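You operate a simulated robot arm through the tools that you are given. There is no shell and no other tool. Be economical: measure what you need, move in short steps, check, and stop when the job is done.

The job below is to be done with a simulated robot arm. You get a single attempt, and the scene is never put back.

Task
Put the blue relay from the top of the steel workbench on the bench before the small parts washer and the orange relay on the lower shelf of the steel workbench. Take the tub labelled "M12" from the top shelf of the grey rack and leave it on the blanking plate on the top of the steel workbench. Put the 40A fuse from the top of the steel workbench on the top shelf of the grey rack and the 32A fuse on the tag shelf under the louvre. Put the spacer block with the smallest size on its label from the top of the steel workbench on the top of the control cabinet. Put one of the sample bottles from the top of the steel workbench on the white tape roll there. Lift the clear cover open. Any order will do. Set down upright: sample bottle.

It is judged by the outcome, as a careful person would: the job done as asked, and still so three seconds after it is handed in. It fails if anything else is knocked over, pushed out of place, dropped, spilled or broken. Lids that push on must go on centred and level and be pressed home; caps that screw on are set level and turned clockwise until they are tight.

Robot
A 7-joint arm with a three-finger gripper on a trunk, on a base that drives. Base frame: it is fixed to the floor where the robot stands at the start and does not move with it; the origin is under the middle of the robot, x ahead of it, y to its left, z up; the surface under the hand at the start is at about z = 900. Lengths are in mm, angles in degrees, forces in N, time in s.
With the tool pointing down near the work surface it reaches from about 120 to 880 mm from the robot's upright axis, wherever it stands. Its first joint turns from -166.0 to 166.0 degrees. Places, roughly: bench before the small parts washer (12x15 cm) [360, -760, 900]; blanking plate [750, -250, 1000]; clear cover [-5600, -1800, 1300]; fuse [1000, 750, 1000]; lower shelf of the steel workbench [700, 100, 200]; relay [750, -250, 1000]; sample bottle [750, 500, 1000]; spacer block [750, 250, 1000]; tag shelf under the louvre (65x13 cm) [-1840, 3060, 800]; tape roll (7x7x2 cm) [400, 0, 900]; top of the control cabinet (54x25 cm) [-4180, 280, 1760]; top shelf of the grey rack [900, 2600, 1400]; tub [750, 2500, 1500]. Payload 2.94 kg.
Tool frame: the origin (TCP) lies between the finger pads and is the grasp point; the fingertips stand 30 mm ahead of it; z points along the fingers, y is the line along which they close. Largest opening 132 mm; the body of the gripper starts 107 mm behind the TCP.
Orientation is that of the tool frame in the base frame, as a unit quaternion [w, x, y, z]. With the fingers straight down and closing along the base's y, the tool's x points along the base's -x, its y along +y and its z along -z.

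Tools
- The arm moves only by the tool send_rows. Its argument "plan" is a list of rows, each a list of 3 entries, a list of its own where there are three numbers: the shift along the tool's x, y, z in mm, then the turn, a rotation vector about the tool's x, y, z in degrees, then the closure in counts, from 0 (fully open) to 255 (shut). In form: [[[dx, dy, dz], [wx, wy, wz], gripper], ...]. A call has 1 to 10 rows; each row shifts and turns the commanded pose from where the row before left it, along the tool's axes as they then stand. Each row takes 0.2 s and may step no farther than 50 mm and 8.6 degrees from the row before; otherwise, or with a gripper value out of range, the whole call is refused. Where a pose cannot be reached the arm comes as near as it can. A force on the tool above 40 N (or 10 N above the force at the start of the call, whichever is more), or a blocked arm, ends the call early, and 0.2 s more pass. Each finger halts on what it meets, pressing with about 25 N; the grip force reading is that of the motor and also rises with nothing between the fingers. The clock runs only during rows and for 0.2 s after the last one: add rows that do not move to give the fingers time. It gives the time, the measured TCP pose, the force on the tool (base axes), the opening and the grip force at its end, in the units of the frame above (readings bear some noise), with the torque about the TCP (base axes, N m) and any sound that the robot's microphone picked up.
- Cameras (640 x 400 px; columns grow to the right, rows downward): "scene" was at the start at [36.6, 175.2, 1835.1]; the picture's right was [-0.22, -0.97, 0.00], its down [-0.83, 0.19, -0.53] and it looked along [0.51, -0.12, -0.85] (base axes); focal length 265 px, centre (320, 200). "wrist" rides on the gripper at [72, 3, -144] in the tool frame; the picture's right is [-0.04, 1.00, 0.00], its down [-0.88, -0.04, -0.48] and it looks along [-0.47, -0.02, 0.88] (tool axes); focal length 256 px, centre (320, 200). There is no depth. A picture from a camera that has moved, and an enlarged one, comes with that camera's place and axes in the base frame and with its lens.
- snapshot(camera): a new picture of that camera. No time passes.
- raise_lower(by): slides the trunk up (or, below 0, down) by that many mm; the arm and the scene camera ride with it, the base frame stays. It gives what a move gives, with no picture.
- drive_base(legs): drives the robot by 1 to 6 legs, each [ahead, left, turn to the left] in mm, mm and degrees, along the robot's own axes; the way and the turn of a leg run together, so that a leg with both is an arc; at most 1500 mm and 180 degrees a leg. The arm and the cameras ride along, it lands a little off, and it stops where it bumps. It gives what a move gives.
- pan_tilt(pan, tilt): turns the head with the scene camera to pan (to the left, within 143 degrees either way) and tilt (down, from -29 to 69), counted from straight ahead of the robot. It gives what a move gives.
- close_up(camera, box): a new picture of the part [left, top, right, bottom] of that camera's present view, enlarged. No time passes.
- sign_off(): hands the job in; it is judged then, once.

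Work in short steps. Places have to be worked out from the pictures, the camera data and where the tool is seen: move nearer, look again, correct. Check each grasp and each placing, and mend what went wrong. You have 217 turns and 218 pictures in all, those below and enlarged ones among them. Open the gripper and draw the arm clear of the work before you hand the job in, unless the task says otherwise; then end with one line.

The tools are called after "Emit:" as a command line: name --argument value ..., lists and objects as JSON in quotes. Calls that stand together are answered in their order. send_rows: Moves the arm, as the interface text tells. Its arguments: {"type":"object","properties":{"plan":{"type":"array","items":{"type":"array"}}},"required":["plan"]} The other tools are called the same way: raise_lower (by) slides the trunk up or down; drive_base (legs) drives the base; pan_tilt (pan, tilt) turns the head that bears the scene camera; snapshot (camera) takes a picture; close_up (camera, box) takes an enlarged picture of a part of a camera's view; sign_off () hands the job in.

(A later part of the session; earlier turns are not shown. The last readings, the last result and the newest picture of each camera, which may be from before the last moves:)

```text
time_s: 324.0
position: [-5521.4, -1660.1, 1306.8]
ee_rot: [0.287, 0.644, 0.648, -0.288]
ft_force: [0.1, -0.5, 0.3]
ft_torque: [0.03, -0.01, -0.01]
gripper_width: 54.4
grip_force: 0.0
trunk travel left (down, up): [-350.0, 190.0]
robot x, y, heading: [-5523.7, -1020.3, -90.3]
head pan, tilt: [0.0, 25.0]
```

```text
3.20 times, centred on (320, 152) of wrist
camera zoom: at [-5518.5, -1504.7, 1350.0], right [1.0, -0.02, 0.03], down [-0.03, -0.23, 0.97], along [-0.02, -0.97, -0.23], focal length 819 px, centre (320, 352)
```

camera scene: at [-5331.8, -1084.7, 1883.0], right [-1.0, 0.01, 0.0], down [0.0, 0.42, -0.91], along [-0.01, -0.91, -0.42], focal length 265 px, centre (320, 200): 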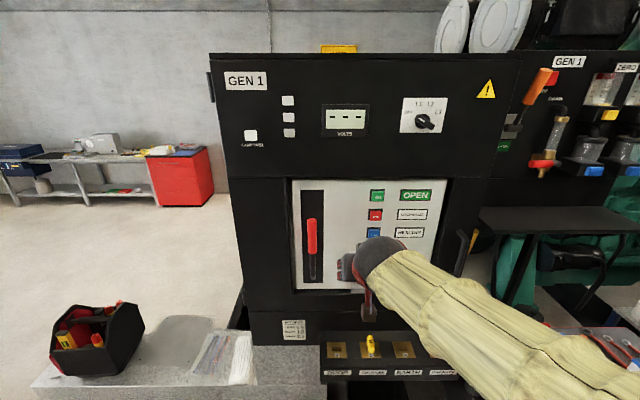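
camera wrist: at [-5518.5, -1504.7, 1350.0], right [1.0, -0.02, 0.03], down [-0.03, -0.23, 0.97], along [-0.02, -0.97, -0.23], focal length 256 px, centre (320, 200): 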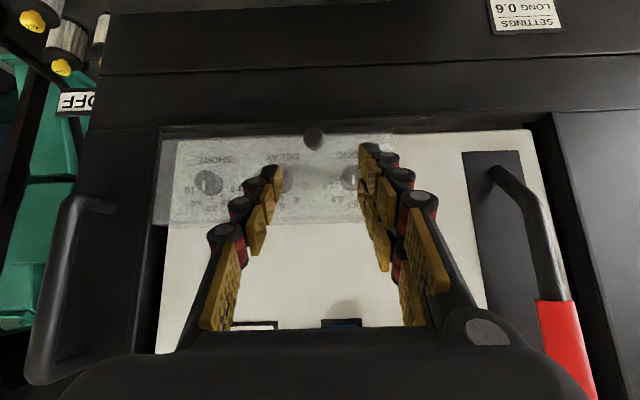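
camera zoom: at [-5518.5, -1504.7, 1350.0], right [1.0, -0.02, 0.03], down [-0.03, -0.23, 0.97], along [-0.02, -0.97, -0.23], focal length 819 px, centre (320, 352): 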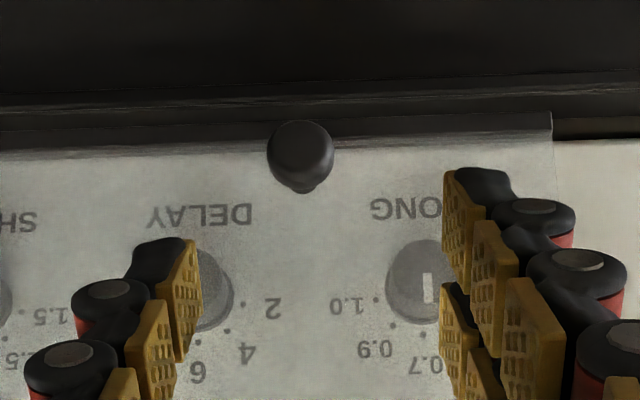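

Re-deriving with exact pitch, the knob is at ≈(−5528,−1768,1214). I advance 75 mm along the tool axis and recheck.

Emit:
send_rows --plan '[[[-1, -3.5, 38], [0, 0, 0], 150], [[-1, -3.5, 38], [0, 0, 0], 150]]'

Emit:
snapshot --camera "wrist"

Emit:
close_up --camera "wrist" --box '[240, 90, 400, 190]'

```text
time_s: 324.6
position: [-5526.9, -1718.5, 1260.2]
ee_rot: [0.286, 0.645, 0.647, -0.289]
ft_force: [-0.1, 0.1, 0.4]
ft_torque: [-0.01, -0.02, -0.02]
gripper_width: 54.5
grip_force: 0.1
trunk travel left (down, up): [-350.0, 190.0]
robot x, y, heading: [-5521.2, -1019.6, -90.4]
head pan, tilt: [0.0, 25.0]
```

```text
92 pictures are left
camera wrist: at [-5523.4, -1562.1, 1302.6], right [1.0, -0.03, 0.03], down [-0.03, -0.23, 0.97], along [-0.02, -0.97, -0.23], focal length 256 px, centre (320, 200)
```

wrist: 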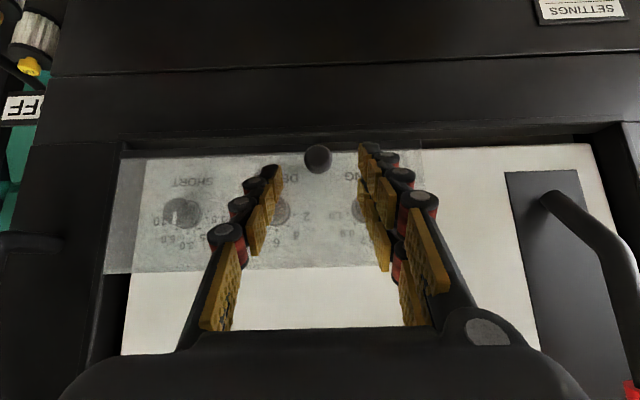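

```text
4.00 times, centred on (320, 140) of wrist
camera zoom: at [-5523.4, -1562.1, 1302.6], right [1.0, -0.03, 0.03], down [-0.03, -0.23, 0.97], along [-0.02, -0.97, -0.23], focal length 1024 px, centre (320, 440)
```

zoom: 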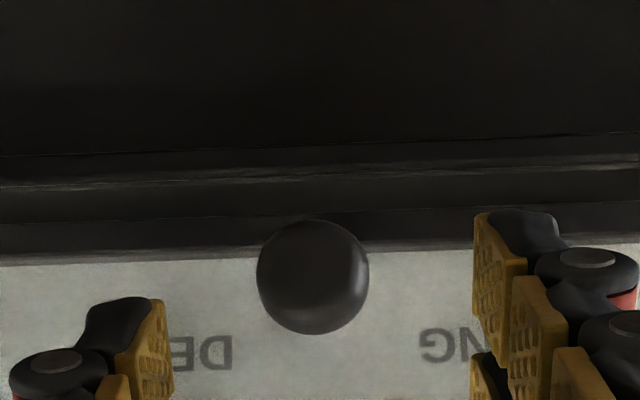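

Knob now ≈(−5528,−1760,1219). I advance 43 mm more so that it's between the finger tips.

Emit:
send_rows --plan '[[[1.3, -0.5, 22], [0, 0, 0], 150], [[1.3, -0.5, 20], [0, 0, 0], 150]]'

Emit:
snapshot --camera "wrist"

```text
time_s: 325.2
position: [-5523.8, -1738.0, 1234.3]
ee_rot: [0.287, 0.642, 0.651, -0.287]
ft_force: [9.3, 17.2, 1.2]
ft_torque: [-0.11, 0.14, 0.62]
gripper_width: 68.0
grip_force: 8.4
trunk travel left (down, up): [-350.0, 190.0]
robot x, y, heading: [-5521.0, -1019.5, -90.4]
head pan, tilt: [0.0, 25.0]
stopped in row 2: the force on the tool passed its limit at 70 N (the readings are from after the stop); the commanded pose is now the measured one
```

```text
90 pictures are left
camera wrist: at [-5521.2, -1581.6, 1277.4], right [1.0, -0.02, 0.03], down [-0.03, -0.24, 0.97], along [-0.01, -0.97, -0.24], focal length 256 px, centre (320, 200)
```

wrist: 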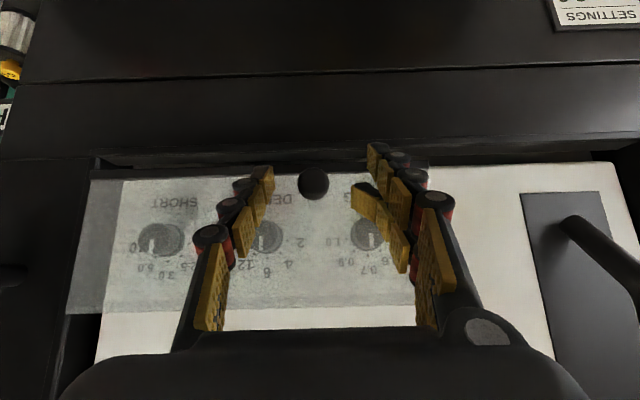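

Fingertips touched the cover face; the knob is already between the tips. I back off 5 mm, recentre and close.

Emit:
send_rows --plan '[[[0, -2, -5], [0, 0, 0], 150], [[0, -2, 0], [0, 0, 0], 150], [[0, 0, 0], [0, 0, 0], 200], [[0, 0, 0], [0, 0, 0], 255], [[0, 0, 0], [0, 0, 0], 255], [[0, 0, 0], [0, 0, 0], 255]]'

Emit:
snapshot --camera "wrist"

```text
time_s: 326.4
position: [-5526.9, -1730.2, 1238.6]
ee_rot: [0.286, 0.642, 0.651, -0.286]
ft_force: [-3.9, 9.2, -0.9]
ft_torque: [-0.39, 0.65, -0.7]
gripper_width: 23.4
grip_force: 9.5
trunk travel left (down, up): [-350.0, 190.0]
robot x, y, heading: [-5524.3, -1019.6, -90.2]
head pan, tilt: [0.0, 25.0]
stopped in row 6: the force on the tool passed its limit at 42 N (the readings are from after the stop); the commanded pose is now the measured one
```

```text
89 pictures are left
camera wrist: at [-5525.3, -1575.4, 1282.0], right [1.0, -0.02, 0.03], down [-0.03, -0.24, 0.97], along [-0.01, -0.97, -0.24], focal length 256 px, centre (320, 200)
```

wrist: 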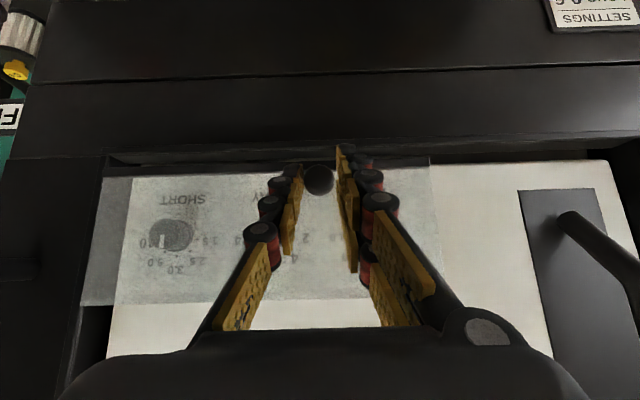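

Knob gripped. I pull it outward and up along the estimated hinge arc in small steps.

Emit:
send_rows --plan '[[[0, 0, 0], [0, 0, 0], 255], [[0.4, 0, -10], [0, 0, 0], 255], [[0.2, 0, -10], [0, 0, 0], 255], [[-2, 0, -10], [0, 0, 0], 255]]'

Emit:
snapshot --camera "wrist"

```text
time_s: 327.4
position: [-5527.6, -1715.0, 1256.2]
ee_rot: [0.284, 0.644, 0.651, -0.284]
ft_force: [8.3, -0.7, -16.7]
ft_torque: [1.39, 0.02, 0.06]
gripper_width: 20.4
grip_force: 44.8
trunk travel left (down, up): [-350.0, 190.0]
robot x, y, heading: [-5523.0, -1022.1, -90.1]
head pan, tilt: [0.0, 25.0]
```

```text
88 pictures are left
camera wrist: at [-5526.3, -1559.0, 1299.8], right [1.0, -0.02, 0.03], down [-0.03, -0.24, 0.97], along [-0.01, -0.97, -0.24], focal length 256 px, centre (320, 200)
```

wrist: 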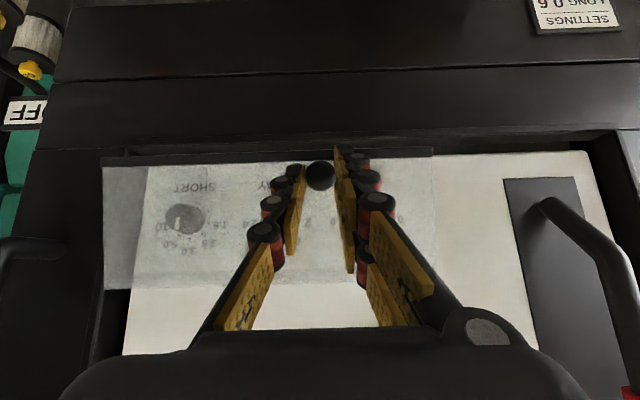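

It is following. Continue the arc.

Emit:
send_rows --plan '[[[-2, 0, -10], [0, 0, 0], 255], [[-3, 0, -10], [0, 0, 0], 255], [[-4, 0, -9.5], [0, 0, 0], 255]]'

Emit:
snapshot --camera "wrist"

Emit:
close_up --camera "scene" --box '[280, 170, 460, 310]'

```text
time_s: 328.2
position: [-5532.5, -1700.4, 1291.2]
ee_rot: [0.29, 0.642, 0.648, -0.289]
ft_force: [-1.1, 0.9, -1.5]
ft_torque: [-0.15, -0.07, 0.03]
gripper_width: 0.0
grip_force: 28.2
trunk travel left (down, up): [-350.0, 190.0]
robot x, y, heading: [-5521.2, -1017.3, -90.5]
head pan, tilt: [0.0, 25.0]
```

```text
87 pictures are left
camera wrist: at [-5529.7, -1544.0, 1331.7], right [1.0, -0.02, 0.03], down [-0.03, -0.23, 0.97], along [-0.01, -0.97, -0.23], focal length 256 px, centre (320, 200)
```

wrist: 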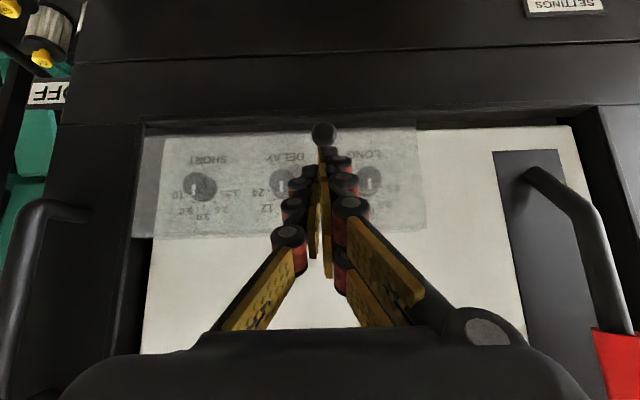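

```text
2.86 times, centred on (370, 240) of scene
camera zoom: at [-5334.0, -1082.9, 1883.5], right [-1.0, 0.01, 0.0], down [0.0, 0.42, -0.91], along [0.0, -0.91, -0.42], focal length 758 px, centre (177, 86)
```

zoom: 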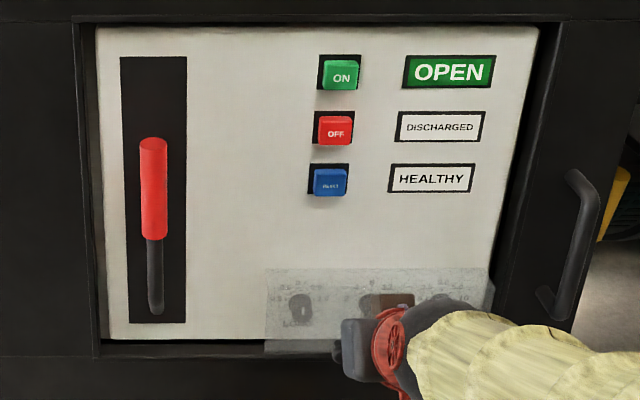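

The knob slipped out and the cover swung shut. I'll regrip deeper (right at face contact) and rotate the hand with the cover about its hinge. First back to approach.

Emit:
send_rows --plan '[[[0, 0, -10], [0, 0, 0], 150], [[0, 0, 0], [0, 0, 0], 150], [[12, 1, 10], [0, 0, 0], 150], [[12, 1, 10], [0, 0, 0], 150]]'

Emit:
snapshot --camera "wrist"

```text
time_s: 329.2
position: [-5527.6, -1690.1, 1259.3]
ee_rot: [0.287, 0.643, 0.65, -0.286]
ft_force: [-0.6, 0.0, 0.3]
ft_torque: [0.01, 0.01, 0.0]
gripper_width: 54.6
grip_force: 0.1
trunk travel left (down, up): [-350.0, 190.0]
robot x, y, heading: [-5521.5, -1023.3, -90.1]
head pan, tilt: [0.0, 25.0]
```

```text
85 pictures are left
camera wrist: at [-5525.1, -1534.7, 1303.2], right [1.0, -0.02, 0.03], down [-0.03, -0.24, 0.97], along [-0.01, -0.97, -0.24], focal length 256 px, centre (320, 200)
```

wrist: 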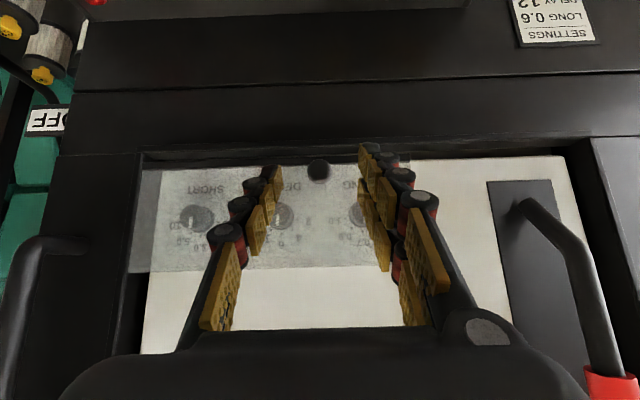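

Analysis shows the fingertips were stopped by the frame sill, gripping only the knob's edge. A flatter hand is needed; I back the base 200 mm and try pitching to ~72° with the arm more extended.

Emit:
drive_base --legs '[[-200, 0, 0]]'

Emit:
send_rows --plan '[[[-30, 0, 30], [0, -6, 0], 150], [[-30, 0, 30], [0, -6, 0], 150], [[-30, 0, 30], [0, -6, 0], 150], [[-30, 0, 30], [0, -6, 0], 150]]'

```text
time_s: 330.8
position: [-5523.7, -1489.7, 1261.0]
ee_rot: [0.288, 0.64, 0.653, -0.284]
ft_force: [0.1, 0.1, -0.2]
ft_torque: [-0.04, 0.04, 0.01]
gripper_width: 54.4
grip_force: 0.1
trunk travel left (down, up): [-350.0, 190.0]
robot x, y, heading: [-5522.1, -818.1, -89.9]
head pan, tilt: [0.0, 25.0]
```

```text
time_s: 331.8
position: [-5511.3, -1623.2, 1273.9]
ee_rot: [0.364, 0.529, 0.653, -0.401]
ft_force: [0.2, -2.0, 0.1]
ft_torque: [0.03, 0.01, 0.01]
gripper_width: 54.3
grip_force: 0.1
out of reach, approached as far as the arm can: row 3, 4
trunk travel left (down, up): [-350.0, 190.0]
robot x, y, heading: [-5521.6, -821.1, -90.0]
head pan, tilt: [0.0, 25.0]
```

The wrist limit caps pitch near 60° at this height; with the trunk lowered the forearm slopes upward and allows flatter hand. I back off 300, lower the trunk 300 and raise the hand.

Emit:
drive_base --legs '[[-300, 0, 0]]'

Emit:
raise_lower --by -320

Emit:
send_rows --plan '[[[-42, 0, -20], [0, 0, 0], 150], [[-42, 0, -20], [0, 0, 0], 150], [[-42, 0, -20], [0, 0, 0], 150], [[-42, 0, -20], [0, 0, 0], 150], [[-42, 0, -20], [0, 0, 0], 150], [[-42, 0, -20], [0, 0, 0], 150], [[-42, 0, -20], [0, 0, 0], 150]]'

```text
time_s: 333.8
position: [-5510.8, -1323.0, 1280.7]
ee_rot: [0.402, 0.578, 0.603, -0.376]
ft_force: [0.0, 0.0, 1.0]
ft_torque: [0.03, 0.0, 0.01]
gripper_width: 54.5
grip_force: 0.1
trunk travel left (down, up): [-350.0, 190.0]
robot x, y, heading: [-5523.3, -518.1, -89.7]
head pan, tilt: [0.0, 25.0]
```

```text
time_s: 337.0
position: [-5511.4, -1324.2, 961.3]
ee_rot: [0.403, 0.577, 0.603, -0.375]
ft_force: [0.4, 0.1, -0.4]
ft_torque: [0.0, -0.01, 0.03]
gripper_width: 54.1
grip_force: 0.1
trunk travel left (down, up): [-30.0, 510.0]
robot x, y, heading: [-5524.7, -521.9, -89.9]
head pan, tilt: [0.0, 25.0]
```

```text
time_s: 338.6
position: [-5516.2, -1310.0, 1284.8]
ee_rot: [0.401, 0.578, 0.603, -0.376]
ft_force: [0.1, 0.4, 0.5]
ft_torque: [-0.03, 0.03, 0.01]
gripper_width: 54.4
grip_force: 0.0
trunk travel left (down, up): [-30.0, 510.0]
robot x, y, heading: [-5521.0, -519.4, -89.8]
head pan, tilt: [0.0, 25.0]
```

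Now I correct the slight roll and pitch to 80°.

Emit:
send_rows --plan '[[[0, 0, 0], [1.4, -6.7, 0.1], 150], [[0, 0, 0], [1.4, -6.6, 0.1], 150]]'

Emit:
snapshot --camera "wrist"

```text
time_s: 339.2
position: [-5514.6, -1311.3, 1281.5]
ee_rot: [0.454, 0.542, 0.543, -0.453]
ft_force: [-0.1, -2.1, -0.9]
ft_torque: [-0.12, -0.03, 0.0]
gripper_width: 54.6
grip_force: 0.1
trunk travel left (down, up): [-30.0, 510.0]
robot x, y, heading: [-5521.5, -519.5, -90.1]
head pan, tilt: [0.0, 25.0]
```

```text
84 pictures are left
camera wrist: at [-5512.1, -1158.0, 1236.5], right [1.0, -0.01, 0.04], down [-0.04, 0.31, 0.95], along [-0.02, -0.95, 0.31], focal length 256 px, centre (320, 200)
```

wrist: 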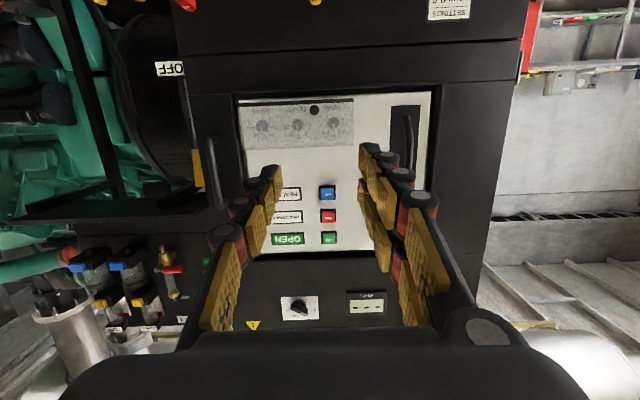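

Pitch 80° works. Knob axis now reads z≈1222, x≈−5530. I drive forward 320 and align the hand height.

Emit:
drive_base --legs '[[320, 0, 0]]'

Emit:
send_rows --plan '[[[27, -7, 5], [0, 0, 0], 150], [[27, -7, 5], [0, 0, 0], 150]]'

Emit:
snapshot --camera "wrist"

```text
time_s: 341.4
position: [-5512.2, -1633.0, 1285.1]
ee_rot: [0.455, 0.541, 0.542, -0.454]
ft_force: [0.3, -0.9, 0.8]
ft_torque: [0.01, -0.02, 0.01]
gripper_width: 54.2
grip_force: 0.0
trunk travel left (down, up): [-30.0, 510.0]
robot x, y, heading: [-5520.9, -840.3, -89.8]
head pan, tilt: [0.0, 25.0]
```

```text
time_s: 341.9
position: [-5528.0, -1635.4, 1230.6]
ee_rot: [0.455, 0.541, 0.541, -0.455]
ft_force: [0.3, -0.6, -0.1]
ft_torque: [0.0, -0.02, -0.02]
gripper_width: 54.4
grip_force: 0.1
trunk travel left (down, up): [-30.0, 510.0]
robot x, y, heading: [-5521.3, -840.3, -89.6]
head pan, tilt: [0.0, 25.0]
```

```text
83 pictures are left
camera wrist: at [-5524.8, -1479.6, 1183.3], right [1.0, 0.0, 0.04], down [-0.04, 0.32, 0.95], along [-0.02, -0.95, 0.32], focal length 256 px, centre (320, 200)
```

wrist: 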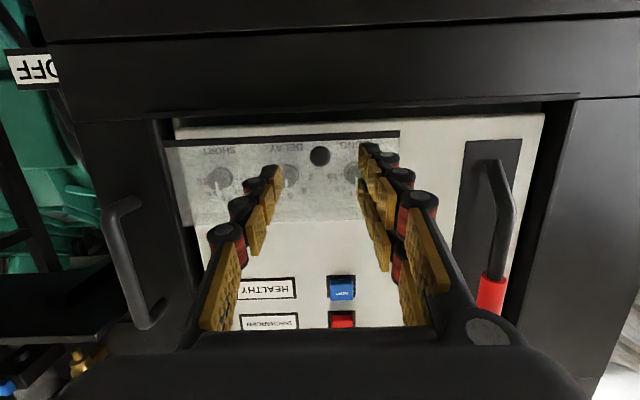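

Clear view: ball at ≈(−5528,−1760,1226). I advance along the approach line 75 mm and check.

Emit:
send_rows --plan '[[[-6, 0, 37], [0, 0, 0], 150], [[-6, 0, 37], [0, 0, 0], 150]]'

Emit:
snapshot --camera "wrist"

```text
time_s: 342.6
position: [-5527.1, -1709.6, 1227.3]
ee_rot: [0.455, 0.541, 0.543, -0.453]
ft_force: [-0.1, -0.4, -0.3]
ft_torque: [-0.06, -0.01, 0.0]
gripper_width: 54.0
grip_force: 0.1
trunk travel left (down, up): [-30.0, 510.0]
robot x, y, heading: [-5518.5, -841.5, -89.4]
head pan, tilt: [0.0, 25.0]
```

```text
82 pictures are left
camera wrist: at [-5523.4, -1554.4, 1181.3], right [1.0, 0.0, 0.04], down [-0.04, 0.31, 0.95], along [-0.02, -0.95, 0.31], focal length 256 px, centre (320, 200)
```

wrist: 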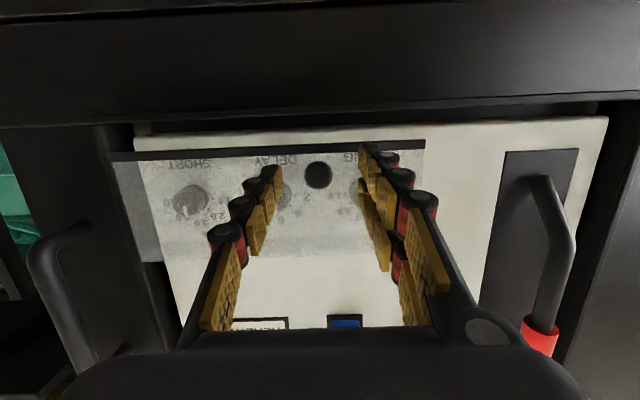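

I continue 33 mm with slight upward correction.

Emit:
send_rows --plan '[[[-4, 0, 17], [0, 0, 0], 150], [[-4, 0, 14], [0, 0, 0], 150]]'

Emit:
snapshot --camera "wrist"

```text
time_s: 343.1
position: [-5525.1, -1737.5, 1228.8]
ee_rot: [0.455, 0.541, 0.544, -0.453]
ft_force: [5.2, 38.5, -10.0]
ft_torque: [-0.18, 0.41, 0.71]
gripper_width: 59.7
grip_force: 11.0
trunk travel left (down, up): [-30.0, 510.0]
robot x, y, heading: [-5516.3, -844.6, -89.5]
head pan, tilt: [0.0, 25.0]
```

```text
81 pictures are left
camera wrist: at [-5522.3, -1582.6, 1184.5], right [1.0, 0.0, 0.04], down [-0.04, 0.31, 0.95], along [-0.01, -0.95, 0.31], focal length 256 px, centre (320, 200)
```

wrist: 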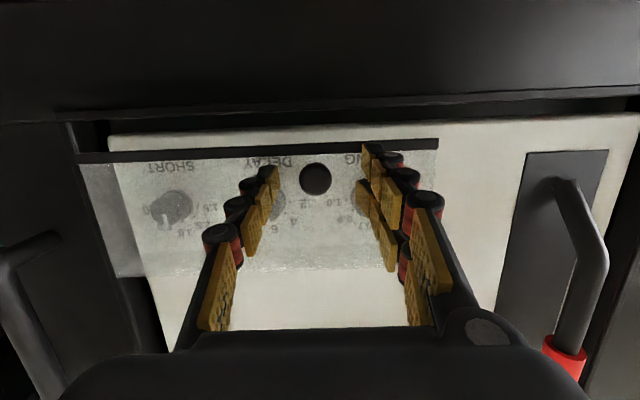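

Tips touch the cover face with the knob between them, on axis. I back off 2 mm, recentre, and close.

Emit:
send_rows --plan '[[[0, -2, -3], [0, 0, 0], 150], [[0, -1, 0], [0, 0, 0], 180], [[0, 0, 0], [0, 0, 0], 220], [[0, 0, 0], [0, 0, 0], 255], [[0, 0, 0], [0, 0, 0], 255], [[0, 0, 0], [0, 0, 0], 255]]'

Emit:
snapshot --camera "wrist"

```text
time_s: 344.6
position: [-5527.0, -1735.9, 1239.4]
ee_rot: [0.457, 0.539, 0.54, -0.456]
ft_force: [15.1, 16.0, 7.9]
ft_torque: [-0.26, -0.24, 0.51]
gripper_width: 20.5
grip_force: 20.1
trunk travel left (down, up): [-30.0, 510.0]
robot x, y, heading: [-5520.2, -839.0, -89.7]
head pan, tilt: [0.0, 25.0]
```

```text
80 pictures are left
camera wrist: at [-5524.7, -1581.2, 1191.5], right [1.0, 0.0, 0.04], down [-0.04, 0.32, 0.94], along [-0.02, -0.95, 0.32], focal length 256 px, centre (320, 200)
```

wrist: 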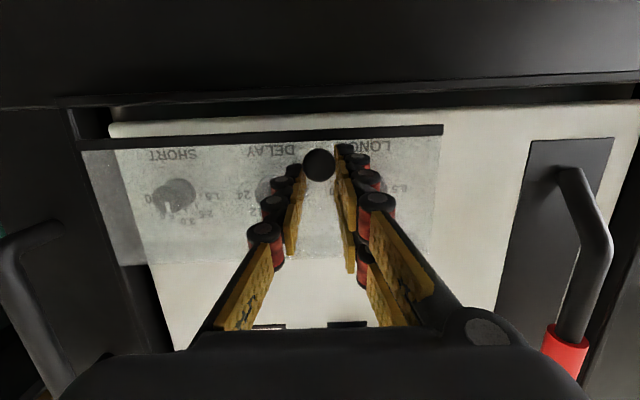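

Emit:
close_up --camera "wrist" --box '[240, 110, 400, 210]'

```text
4.00 times, centred on (320, 160) of wrist
camera zoom: at [-5524.7, -1581.2, 1191.5], right [1.0, 0.0, 0.04], down [-0.04, 0.32, 0.94], along [-0.02, -0.95, 0.32], focal length 1024 px, centre (320, 360)
```

zoom: 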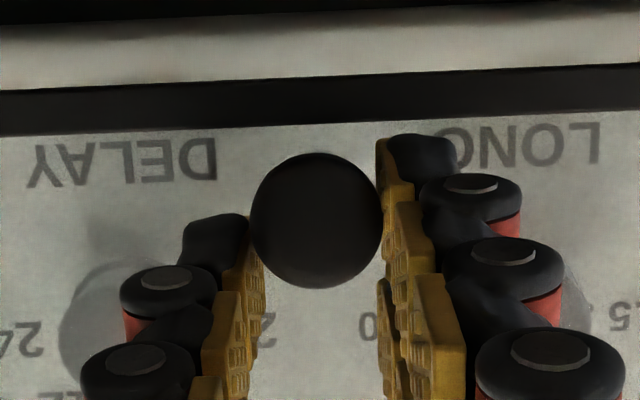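

The knob sits at the lower side of the tips. I open, back off slightly, lower ~14 mm and close without pressing.

Emit:
send_rows --plan '[[[0, 0, 0], [0, 0, 0], 160], [[0, 0, -5], [0, 0, 0], 160], [[7, 0, 0], [0, 0, 0], 160], [[7, 0, 0], [0, 0, 0], 160]]'

Emit:
snapshot --camera "wrist"

```text
time_s: 345.6
position: [-5530.0, -1729.8, 1218.2]
ee_rot: [0.456, 0.541, 0.542, -0.454]
ft_force: [-0.2, 0.3, -0.1]
ft_torque: [-0.01, 0.0, -0.01]
gripper_width: 49.1
grip_force: 0.1
trunk travel left (down, up): [-30.0, 510.0]
robot x, y, heading: [-5520.5, -839.5, -89.5]
head pan, tilt: [0.0, 25.0]
```

```text
78 pictures are left
camera wrist: at [-5527.5, -1575.4, 1173.0], right [1.0, 0.0, 0.04], down [-0.04, 0.32, 0.95], along [-0.02, -0.95, 0.32], focal length 256 px, centre (320, 200)
```

wrist: 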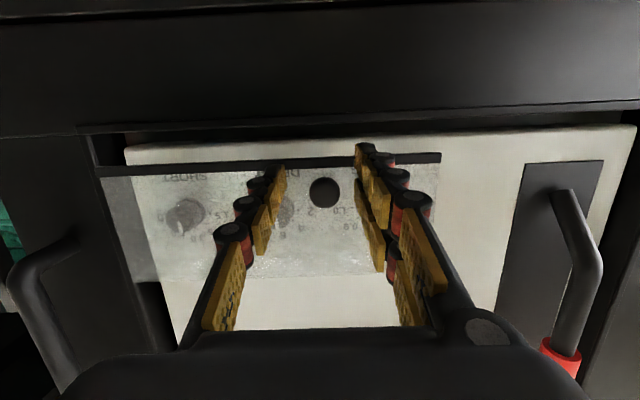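

Computation: the knob is 13 mm above the axis now and 26 mm ahead; closing fingers extends the tips, so I keep a few mm stand-off. Move up 13, then close.

Emit:
send_rows --plan '[[[-7, 1.5, 0], [0, 0, 0], 160], [[-6, 1.5, 2], [0, 0, 0], 160], [[0, 0, 0], [0, 0, 0], 190], [[0, 0, 0], [0, 0, 0], 215]]'

Emit:
close_up --camera "wrist" --box '[240, 110, 400, 210]'

```text
time_s: 346.6
position: [-5526.1, -1733.8, 1231.9]
ee_rot: [0.455, 0.541, 0.543, -0.453]
ft_force: [-1.6, 0.1, -0.9]
ft_torque: [0.02, -0.05, -0.05]
gripper_width: 21.7
grip_force: 1.1
trunk travel left (down, up): [-30.0, 510.0]
robot x, y, heading: [-5520.4, -842.4, -89.9]
head pan, tilt: [0.0, 25.0]
```

```text
4.00 times, centred on (320, 160) of wrist
camera zoom: at [-5524.7, -1579.5, 1185.3], right [1.0, 0.0, 0.04], down [-0.04, 0.32, 0.95], along [-0.02, -0.95, 0.32], focal length 1024 px, centre (320, 360)
```

zoom: 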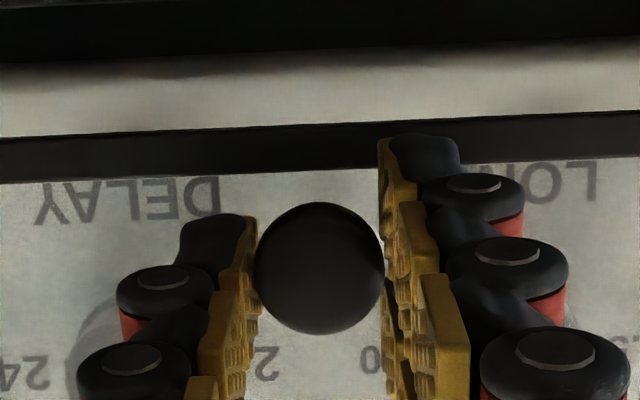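

Contact at 21.7 mm with no side force. Close fully and check.

Emit:
send_rows --plan '[[[0, 0, 0], [0, 0, 0], 255], [[0, 0, 0], [0, 0, 0], 255]]'

Emit:
close_up --camera "wrist" --box '[240, 110, 400, 210]'

```text
time_s: 347.1
position: [-5527.8, -1734.3, 1231.0]
ee_rot: [0.456, 0.54, 0.543, -0.453]
ft_force: [-1.6, -0.5, -1.0]
ft_torque: [0.05, -0.03, -0.02]
gripper_width: 20.6
grip_force: 32.9
trunk travel left (down, up): [-30.0, 510.0]
robot x, y, heading: [-5520.2, -842.0, -89.6]
head pan, tilt: [0.0, 25.0]
```

```text
4.00 times, centred on (320, 160) of wrist
camera zoom: at [-5524.7, -1579.5, 1185.3], right [1.0, 0.0, 0.04], down [-0.04, 0.32, 0.95], along [-0.02, -0.95, 0.32], focal length 1024 px, centre (320, 360)
```

zoom: 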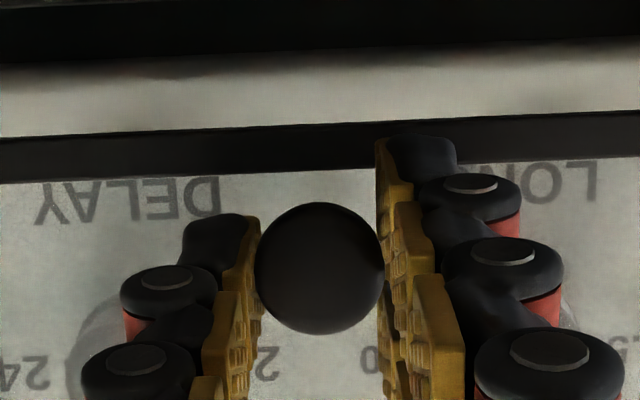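

Clean grip. I now rotate hand and knob about the hinge, 12° first.

Emit:
send_rows --plan '[[[-3.8, 0, -6.7], [0, 4, 0], 255], [[-3.8, 0, -6.7], [0, 4, 0], 255], [[-3.8, 0, -6.7], [0, 4, 0], 255]]'

Emit:
snapshot --camera "wrist"

```text
time_s: 347.9
position: [-5526.2, -1719.8, 1247.2]
ee_rot: [0.396, 0.586, 0.588, -0.393]
ft_force: [-7.5, -15.7, 1.4]
ft_torque: [0.84, 0.11, -0.13]
gripper_width: 20.3
grip_force: 45.1
trunk travel left (down, up): [-30.0, 510.0]
robot x, y, heading: [-5516.4, -840.2, -89.5]
head pan, tilt: [0.0, 25.0]
```

```text
75 pictures are left
camera wrist: at [-5524.6, -1558.7, 1234.1], right [1.0, -0.01, 0.04], down [-0.04, 0.11, 0.99], along [-0.02, -0.99, 0.11], focal length 256 px, centre (320, 200)
```

wrist: 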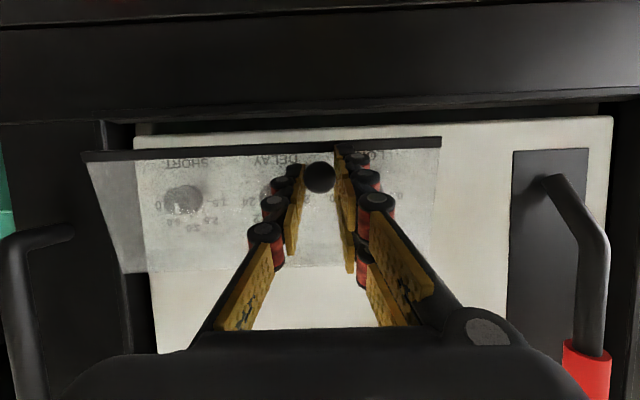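

Following; some radial pull. I trim the arc inward slightly and continue 16°.

Emit:
send_rows --plan '[[[-4.6, 0, -6.0], [0, 4, 0], 255], [[-4.4, 0, -6.3], [0, 4, 0], 255], [[-4.4, 0, -6.3], [0, 4, 0], 255]]'

Emit:
snapshot --camera "wrist"

```text
time_s: 348.8
position: [-5528.2, -1708.6, 1265.3]
ee_rot: [0.333, 0.624, 0.625, -0.33]
ft_force: [-7.9, -14.3, -1.5]
ft_torque: [0.67, 0.12, -0.13]
gripper_width: 20.1
grip_force: 45.2
trunk travel left (down, up): [-30.0, 510.0]
robot x, y, heading: [-5521.0, -841.5, -89.8]
head pan, tilt: [0.0, 25.0]
```

```text
74 pictures are left
camera wrist: at [-5524.7, -1548.5, 1286.5], right [1.0, -0.02, 0.04], down [-0.04, -0.1, 0.99], along [-0.02, -0.99, -0.1], focal length 256 px, centre (320, 200)
```

wrist: 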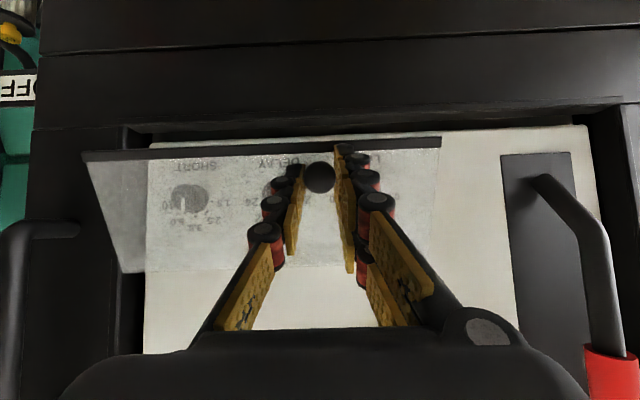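

Cover is opening with the hand. Continue.

Emit:
send_rows --plan '[[[-4.6, 0, -6.0], [0, 4, 0], 255], [[-4.6, 0, -6.0], [0, 4, 0], 255], [[-4.5, 0, -6.2], [0, 4, 0], 255], [[-4.5, 0, -6.2], [0, 4, 0], 255]]'

Emit:
snapshot --camera "wrist"

```text
time_s: 349.8
position: [-5528.0, -1700.1, 1292.6]
ee_rot: [0.24, 0.664, 0.666, -0.239]
ft_force: [-6.4, 5.1, -15.5]
ft_torque: [1.46, 0.17, -0.07]
gripper_width: 20.4
grip_force: 44.9
trunk travel left (down, up): [-30.0, 510.0]
robot x, y, heading: [-5516.1, -837.7, -89.7]
head pan, tilt: [0.0, 25.0]
```

```text
73 pictures are left
camera wrist: at [-5524.8, -1552.4, 1358.3], right [1.0, -0.03, 0.03], down [-0.04, -0.37, 0.93], along [-0.02, -0.93, -0.37], focal length 256 px, centre (320, 200)
```

wrist: 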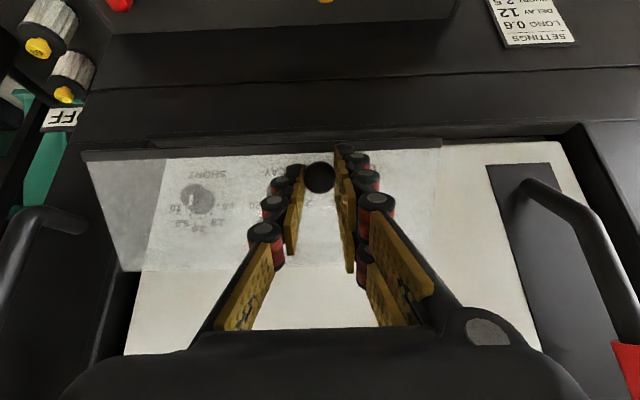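

40° open, forces fine. Continue 20° more.

Emit:
send_rows --plan '[[[-4.0, 0, -6.6], [0, 4, 0], 255], [[-4.0, 0, -6.6], [0, 4, 0], 255], [[-4.2, 0, -6.5], [0, 4, 0], 255], [[-4.2, 0, -6.5], [0, 4, 0], 255], [[-4.2, 0, -6.5], [0, 4, 0], 255]]'

Emit:
snapshot --camera "wrist"

```text
time_s: 350.9
position: [-5527.9, -1695.9, 1301.6]
ee_rot: [0.22, 0.671, 0.673, -0.218]
ft_force: [-11.7, -23.7, 12.9]
ft_torque: [-1.19, 0.17, -0.11]
gripper_width: 19.7
grip_force: 44.9
out of reach, approached as far as the arm can: row 1, 2, 3, 4, 5
trunk travel left (down, up): [-30.0, 510.0]
robot x, y, heading: [-5519.2, -837.7, -89.4]
head pan, tilt: [0.0, 25.0]
```

```text
72 pictures are left
camera wrist: at [-5524.9, -1552.5, 1374.7], right [1.0, -0.03, 0.03], down [-0.04, -0.43, 0.9], along [-0.02, -0.9, -0.43], focal length 256 px, centre (320, 200)
```

wrist: 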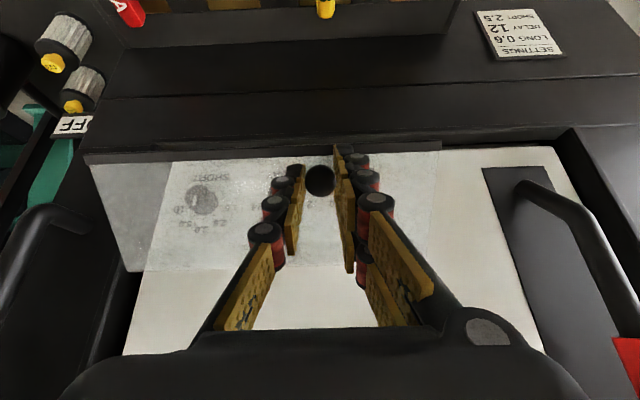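

The arm reached its extension limit in this trunk position; the knob's path is now nearly vertical, so I lift using the trunk in small amounts while holding the knob.

Emit:
raise_lower --by 15

Emit:
snapshot --camera "wrist"

```text
time_s: 351.6
position: [-5527.5, -1693.2, 1313.7]
ee_rot: [0.217, 0.673, 0.674, -0.216]
ft_force: [-11.4, 7.0, -13.4]
ft_torque: [1.42, 0.25, -0.2]
gripper_width: 19.9
grip_force: 44.8
trunk travel left (down, up): [-45.0, 495.0]
robot x, y, heading: [-5520.0, -839.9, -89.5]
head pan, tilt: [0.0, 25.0]
```

```text
71 pictures are left
camera wrist: at [-5524.9, -1551.2, 1387.6], right [1.0, -0.03, 0.03], down [-0.04, -0.44, 0.9], along [-0.02, -0.9, -0.44], focal length 256 px, centre (320, 200)
```

wrist: 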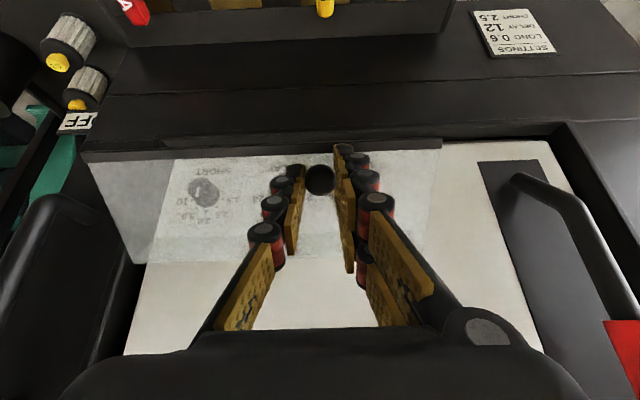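

Works well. Raise 25 more.

Emit:
raise_lower --by 22

Emit:
snapshot --camera "wrist"

```text
time_s: 352.2
position: [-5527.9, -1694.5, 1339.3]
ee_rot: [0.221, 0.671, 0.673, -0.219]
ft_force: [-13.4, 8.2, -7.1]
ft_torque: [0.94, 0.26, -0.23]
gripper_width: 19.4
grip_force: 45.0
trunk travel left (down, up): [-67.0, 473.0]
robot x, y, heading: [-5521.1, -839.1, -89.7]
head pan, tilt: [0.0, 25.0]
```

```text
70 pictures are left
camera wrist: at [-5525.0, -1550.5, 1412.7], right [1.0, -0.03, 0.03], down [-0.04, -0.43, 0.9], along [-0.02, -0.9, -0.43], focal length 256 px, centre (320, 200)
```

wrist: 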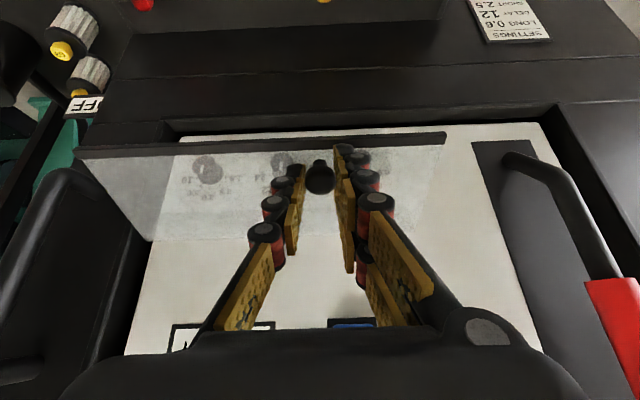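

About 60° open. I rotate the hand 6° and lift further with the trunk.

Emit:
send_rows --plan '[[[0, 0, -2], [0, 3, 0], 255], [[0, 0, -2], [0, 3, 0], 255]]'

Emit:
raise_lower --by 20

Emit:
snapshot --camera "wrist"

```text
time_s: 352.7
position: [-5527.3, -1684.3, 1324.2]
ee_rot: [0.2, 0.677, 0.679, -0.2]
ft_force: [-3.2, -21.0, -2.5]
ft_torque: [-0.12, 0.21, -0.18]
gripper_width: 20.6
grip_force: 45.1
out of reach, approached as far as the arm can: row 1, 2
trunk travel left (down, up): [-67.0, 473.0]
robot x, y, heading: [-5517.7, -845.5, -89.7]
head pan, tilt: [0.0, 25.0]
stopped in row 2: the force on the tool passed its limit at 65 N (the readings are from after the stop); the commanded pose is now the measured one
```

```text
time_s: 353.4
position: [-5527.5, -1684.4, 1343.8]
ee_rot: [0.199, 0.678, 0.679, -0.199]
ft_force: [-6.3, -21.4, -15.5]
ft_torque: [0.87, 0.0, -0.31]
gripper_width: 20.9
grip_force: 44.5
trunk travel left (down, up): [-87.0, 453.0]
robot x, y, heading: [-5519.1, -846.1, -89.8]
head pan, tilt: [0.0, 25.0]
```

```text
69 pictures are left
camera wrist: at [-5524.4, -1545.9, 1425.7], right [1.0, -0.03, 0.02], down [-0.04, -0.48, 0.88], along [-0.02, -0.88, -0.48], focal length 256 px, centre (320, 200)
```

wrist: 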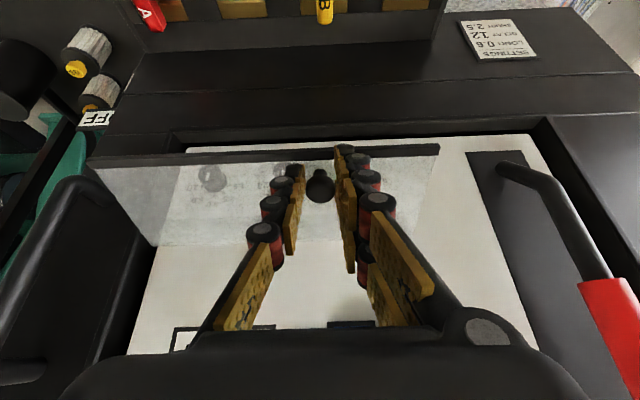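

I use the base for a small inward move, then lift further.

Emit:
drive_base --legs '[[6, 0, 0]]'

Emit:
raise_lower --by 18

Emit:
drive_base --legs '[[7, 0, 0]]'

Emit:
snapshot --camera "wrist"

```text
time_s: 354.1
position: [-5526.4, -1686.0, 1348.6]
ee_rot: [0.201, 0.677, 0.679, -0.201]
ft_force: [-9.2, 4.7, -10.0]
ft_torque: [1.36, 0.1, -0.42]
gripper_width: 20.6
grip_force: 45.3
trunk travel left (down, up): [-87.0, 453.0]
robot x, y, heading: [-5517.6, -847.2, -89.8]
head pan, tilt: [0.0, 25.0]
```

```text
time_s: 354.8
position: [-5526.1, -1686.0, 1367.4]
ee_rot: [0.201, 0.677, 0.679, -0.2]
ft_force: [0.1, 0.3, -0.6]
ft_torque: [0.04, -0.01, -0.03]
gripper_width: 0.0
grip_force: 28.8
trunk travel left (down, up): [-105.0, 435.0]
robot x, y, heading: [-5520.3, -846.3, -89.4]
head pan, tilt: [0.0, 25.0]
```

```text
time_s: 355.5
position: [-5525.1, -1693.8, 1366.5]
ee_rot: [0.2, 0.677, 0.679, -0.199]
ft_force: [0.1, -1.2, -0.1]
ft_torque: [-0.01, -0.03, -0.04]
gripper_width: 0.0
grip_force: 29.0
trunk travel left (down, up): [-105.0, 435.0]
robot x, y, heading: [-5520.1, -853.6, -89.8]
head pan, tilt: [0.0, 25.0]
```

```text
68 pictures are left
camera wrist: at [-5523.4, -1553.8, 1447.4], right [1.0, -0.03, 0.02], down [-0.04, -0.48, 0.88], along [-0.02, -0.88, -0.48], focal length 256 px, centre (320, 200)
```

wrist: 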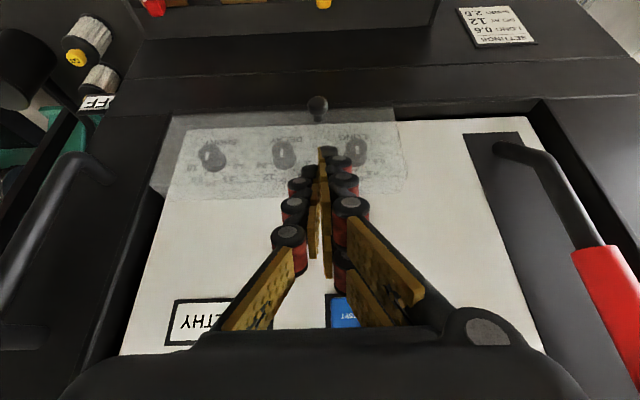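

It slipped and fell shut again; the arm was too extended. I'll redo it with the base closer. Back off and set up: trunk low, hand nearer the body, pitch 80°.

Emit:
drive_base --legs '[[-300, 0, 0]]'

Emit:
raise_lower --by -75

Emit:
send_rows --plan '[[[15, 0, -25], [0, -7.5, 0], 160], [[15, 0, -25], [0, -7.5, 0], 160], [[15, 0, -30], [0, -7.5, 0], 160], [[10, 0, -35], [0, -7.5, 0], 160], [[5, 0, -35], [0, -7.5, 0], 160], [[0, 0, -20], [0, -7.5, 0], 160]]'

```text
time_s: 357.6
position: [-5529.5, -1392.8, 1368.2]
ee_rot: [0.201, 0.678, 0.678, -0.201]
ft_force: [0.3, 0.1, -0.4]
ft_torque: [0.0, 0.02, -0.02]
gripper_width: 0.0
grip_force: 28.6
trunk travel left (down, up): [-105.0, 435.0]
robot x, y, heading: [-5522.5, -556.0, -90.0]
head pan, tilt: [0.0, 25.0]
```

```text
time_s: 358.7
position: [-5529.4, -1392.4, 1292.8]
ee_rot: [0.201, 0.678, 0.677, -0.201]
ft_force: [0.2, 0.5, 0.1]
ft_torque: [-0.02, 0.04, -0.02]
gripper_width: 0.0
grip_force: 28.1
trunk travel left (down, up): [-30.0, 510.0]
robot x, y, heading: [-5521.6, -553.7, -89.8]
head pan, tilt: [0.0, 25.0]
```

```text
time_s: 360.1
position: [-5530.0, -1215.9, 1354.4]
ee_rot: [0.446, 0.548, 0.549, -0.446]
ft_force: [-0.1, 0.8, 0.4]
ft_torque: [0.06, 0.01, 0.0]
gripper_width: 49.2
grip_force: 0.1
trunk travel left (down, up): [-30.0, 510.0]
robot x, y, heading: [-5521.7, -552.2, -89.9]
head pan, tilt: [0.0, 25.0]
```

Good. Lower to the knob height and check reachability.

Emit:
send_rows --plan '[[[40, 0, 8.4], [0, 0, 0], 160], [[40, 0, 8.4], [0, 0, 0], 160], [[40, 0, 8.4], [0, -1.8, 0], 160]]'

Emit:
drive_base --legs '[[440, 0, 0]]'

Emit:
snapshot --camera "wrist"

```text
time_s: 360.9
position: [-5530.4, -1218.2, 1232.5]
ee_rot: [0.455, 0.541, 0.542, -0.455]
ft_force: [-0.1, -0.9, 0.3]
ft_torque: [0.04, -0.06, 0.03]
gripper_width: 49.0
grip_force: 0.0
trunk travel left (down, up): [-30.0, 510.0]
robot x, y, heading: [-5523.1, -557.5, -90.0]
head pan, tilt: [0.0, 25.0]
```

```text
time_s: 363.6
position: [-5527.9, -1668.5, 1230.8]
ee_rot: [0.454, 0.541, 0.543, -0.453]
ft_force: [0.9, -0.6, 0.0]
ft_torque: [0.01, 0.01, -0.01]
gripper_width: 48.9
grip_force: 0.1
trunk travel left (down, up): [-30.0, 510.0]
robot x, y, heading: [-5519.8, -1005.4, -89.7]
head pan, tilt: [0.0, 25.0]
```

```text
67 pictures are left
camera wrist: at [-5524.2, -1514.4, 1184.8], right [1.0, 0.0, 0.04], down [-0.04, 0.31, 0.95], along [-0.02, -0.95, 0.31], focal length 256 px, centre (320, 200)
```

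wrist: 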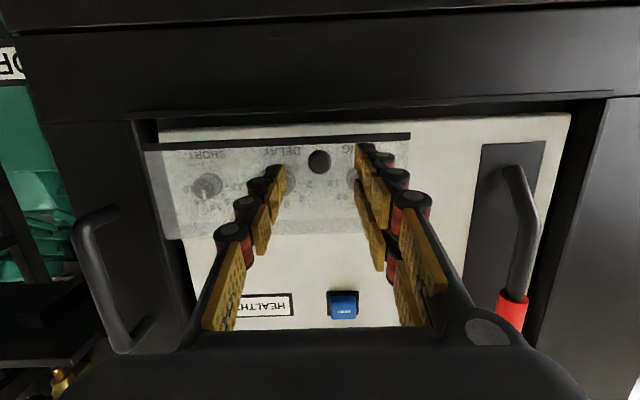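

I repeat the same grasp pose that worked: TCP (−5526.5,−1736,1231.5), closing gradually.

Emit:
send_rows --plan '[[[-6, 0.5, 33], [0, 0, 0], 160], [[-6.3, 0.5, 33.3], [0, 0, 0], 160], [[0, 0, 0], [0, 0, 0], 190], [[0, 0, 0], [0, 0, 0], 215]]'

Emit:
close_up --camera "wrist" --box '[240, 110, 400, 210]'

```text
time_s: 364.6
position: [-5519.3, -1734.9, 1231.4]
ee_rot: [0.456, 0.539, 0.546, -0.452]
ft_force: [5.8, 32.7, -2.2]
ft_torque: [-0.59, 0.36, 1.03]
gripper_width: 36.3
grip_force: 12.0
trunk travel left (down, up): [-30.0, 510.0]
robot x, y, heading: [-5519.5, -1007.2, -89.7]
head pan, tilt: [0.0, 25.0]
stopped in row 4: the force on the tool passed its limit at 43 N (the readings are from after the stop); the commanded pose is now the measured one
```

```text
4.00 times, centred on (320, 160) of wrist
camera zoom: at [-5518.4, -1580.0, 1185.7], right [1.0, 0.0, 0.04], down [-0.04, 0.31, 0.95], along [-0.01, -0.95, 0.31], focal length 1024 px, centre (320, 360)
```

zoom: 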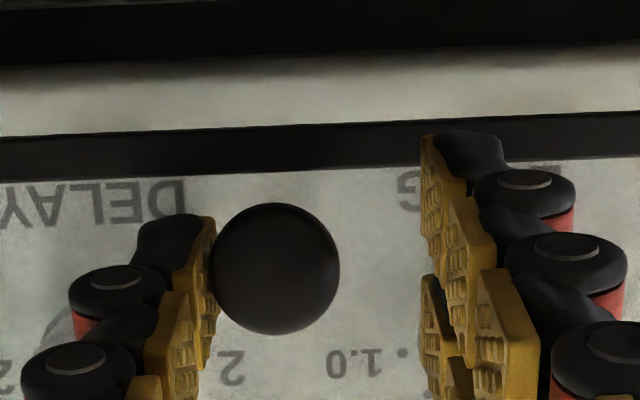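

Pressing the face again and drifted sideways; open, back off 4 mm, recentre and close.

Emit:
send_rows --plan '[[[0, 0, -4], [0, 0, 0], 160], [[0, -7, 0], [0, 0, 0], 160], [[0, 0, 0], [0, 0, 0], 190], [[0, 0, 0], [0, 0, 0], 215], [[0, 0, 0], [0, 0, 0], 255], [[0, 0, 0], [0, 0, 0], 255]]'

Emit:
close_up --camera "wrist" --box '[240, 110, 400, 210]'

```text
time_s: 366.0
position: [-5527.5, -1734.6, 1230.2]
ee_rot: [0.454, 0.54, 0.545, -0.452]
ft_force: [8.5, 4.4, 0.7]
ft_torque: [0.04, -0.09, 0.19]
gripper_width: 20.4
grip_force: 20.3
trunk travel left (down, up): [-30.0, 510.0]
robot x, y, heading: [-5520.2, -1007.3, -89.5]
head pan, tilt: [0.0, 25.0]
```

```text
4.00 times, centred on (320, 160) of wrist
camera zoom: at [-5525.8, -1579.9, 1184.3], right [1.0, 0.0, 0.04], down [-0.04, 0.31, 0.95], along [-0.01, -0.95, 0.31], focal length 1024 px, centre (320, 360)
```

zoom: 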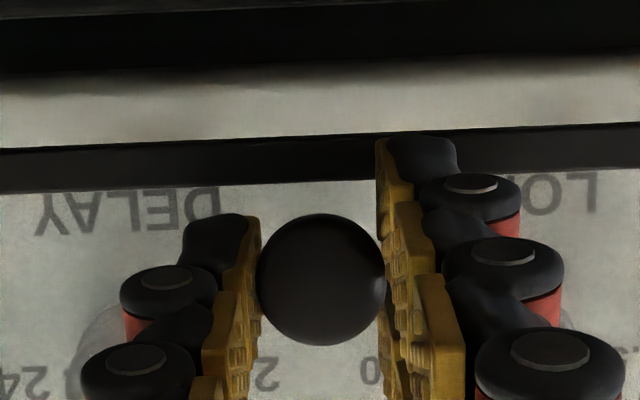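

Clean grip again. With a refitted hinge (Y 1801, Z 1309) I rotate 20°.

Emit:
send_rows --plan '[[[-3.8, 0, -6.1], [0, 4, 0], 255], [[-3.8, 0, -6.1], [0, 4, 0], 255], [[-3.8, 0, -6.1], [0, 4, 0], 255], [[-3.8, 0, -6.1], [0, 4, 0], 255], [[-3.8, 0, -6.1], [0, 4, 0], 255]]'

Emit:
send_rows --plan '[[[-3.8, 0, -6.1], [0, 4, 0], 255], [[-3.8, 0, -6.1], [0, 4, 0], 255], [[-3.8, 0, -6.1], [0, 4, 0], 255]]'

Emit:
snapshot --camera "wrist"

```text
time_s: 367.2
position: [-5527.9, -1713.8, 1256.3]
ee_rot: [0.351, 0.612, 0.617, -0.35]
ft_force: [11.9, 2.3, -5.2]
ft_torque: [0.34, -0.18, 0.17]
gripper_width: 19.9
grip_force: 44.7
trunk travel left (down, up): [-30.0, 510.0]
robot x, y, heading: [-5522.9, -1006.1, -89.5]
head pan, tilt: [0.0, 25.0]
```

```text
time_s: 368.0
position: [-5528.9, -1703.6, 1276.1]
ee_rot: [0.285, 0.644, 0.65, -0.285]
ft_force: [11.4, 3.6, -8.2]
ft_torque: [0.6, -0.16, 0.11]
gripper_width: 19.6
grip_force: 45.2
trunk travel left (down, up): [-30.0, 510.0]
robot x, y, heading: [-5519.0, -1004.2, -89.4]
head pan, tilt: [0.0, 25.0]
```

```text
64 pictures are left
camera wrist: at [-5525.5, -1548.2, 1320.4], right [1.0, -0.02, 0.03], down [-0.03, -0.24, 0.97], along [-0.01, -0.97, -0.24], focal length 256 px, centre (320, 200)
```

wrist: 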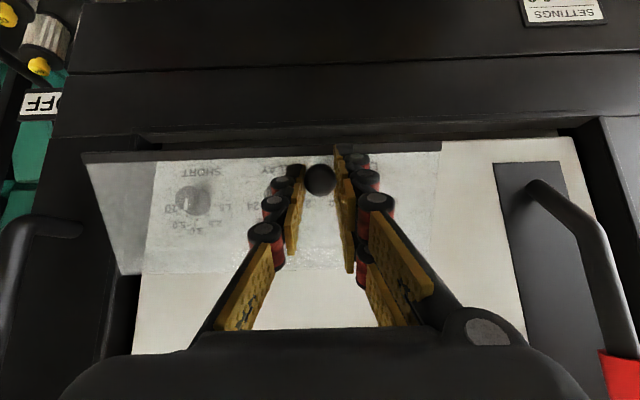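

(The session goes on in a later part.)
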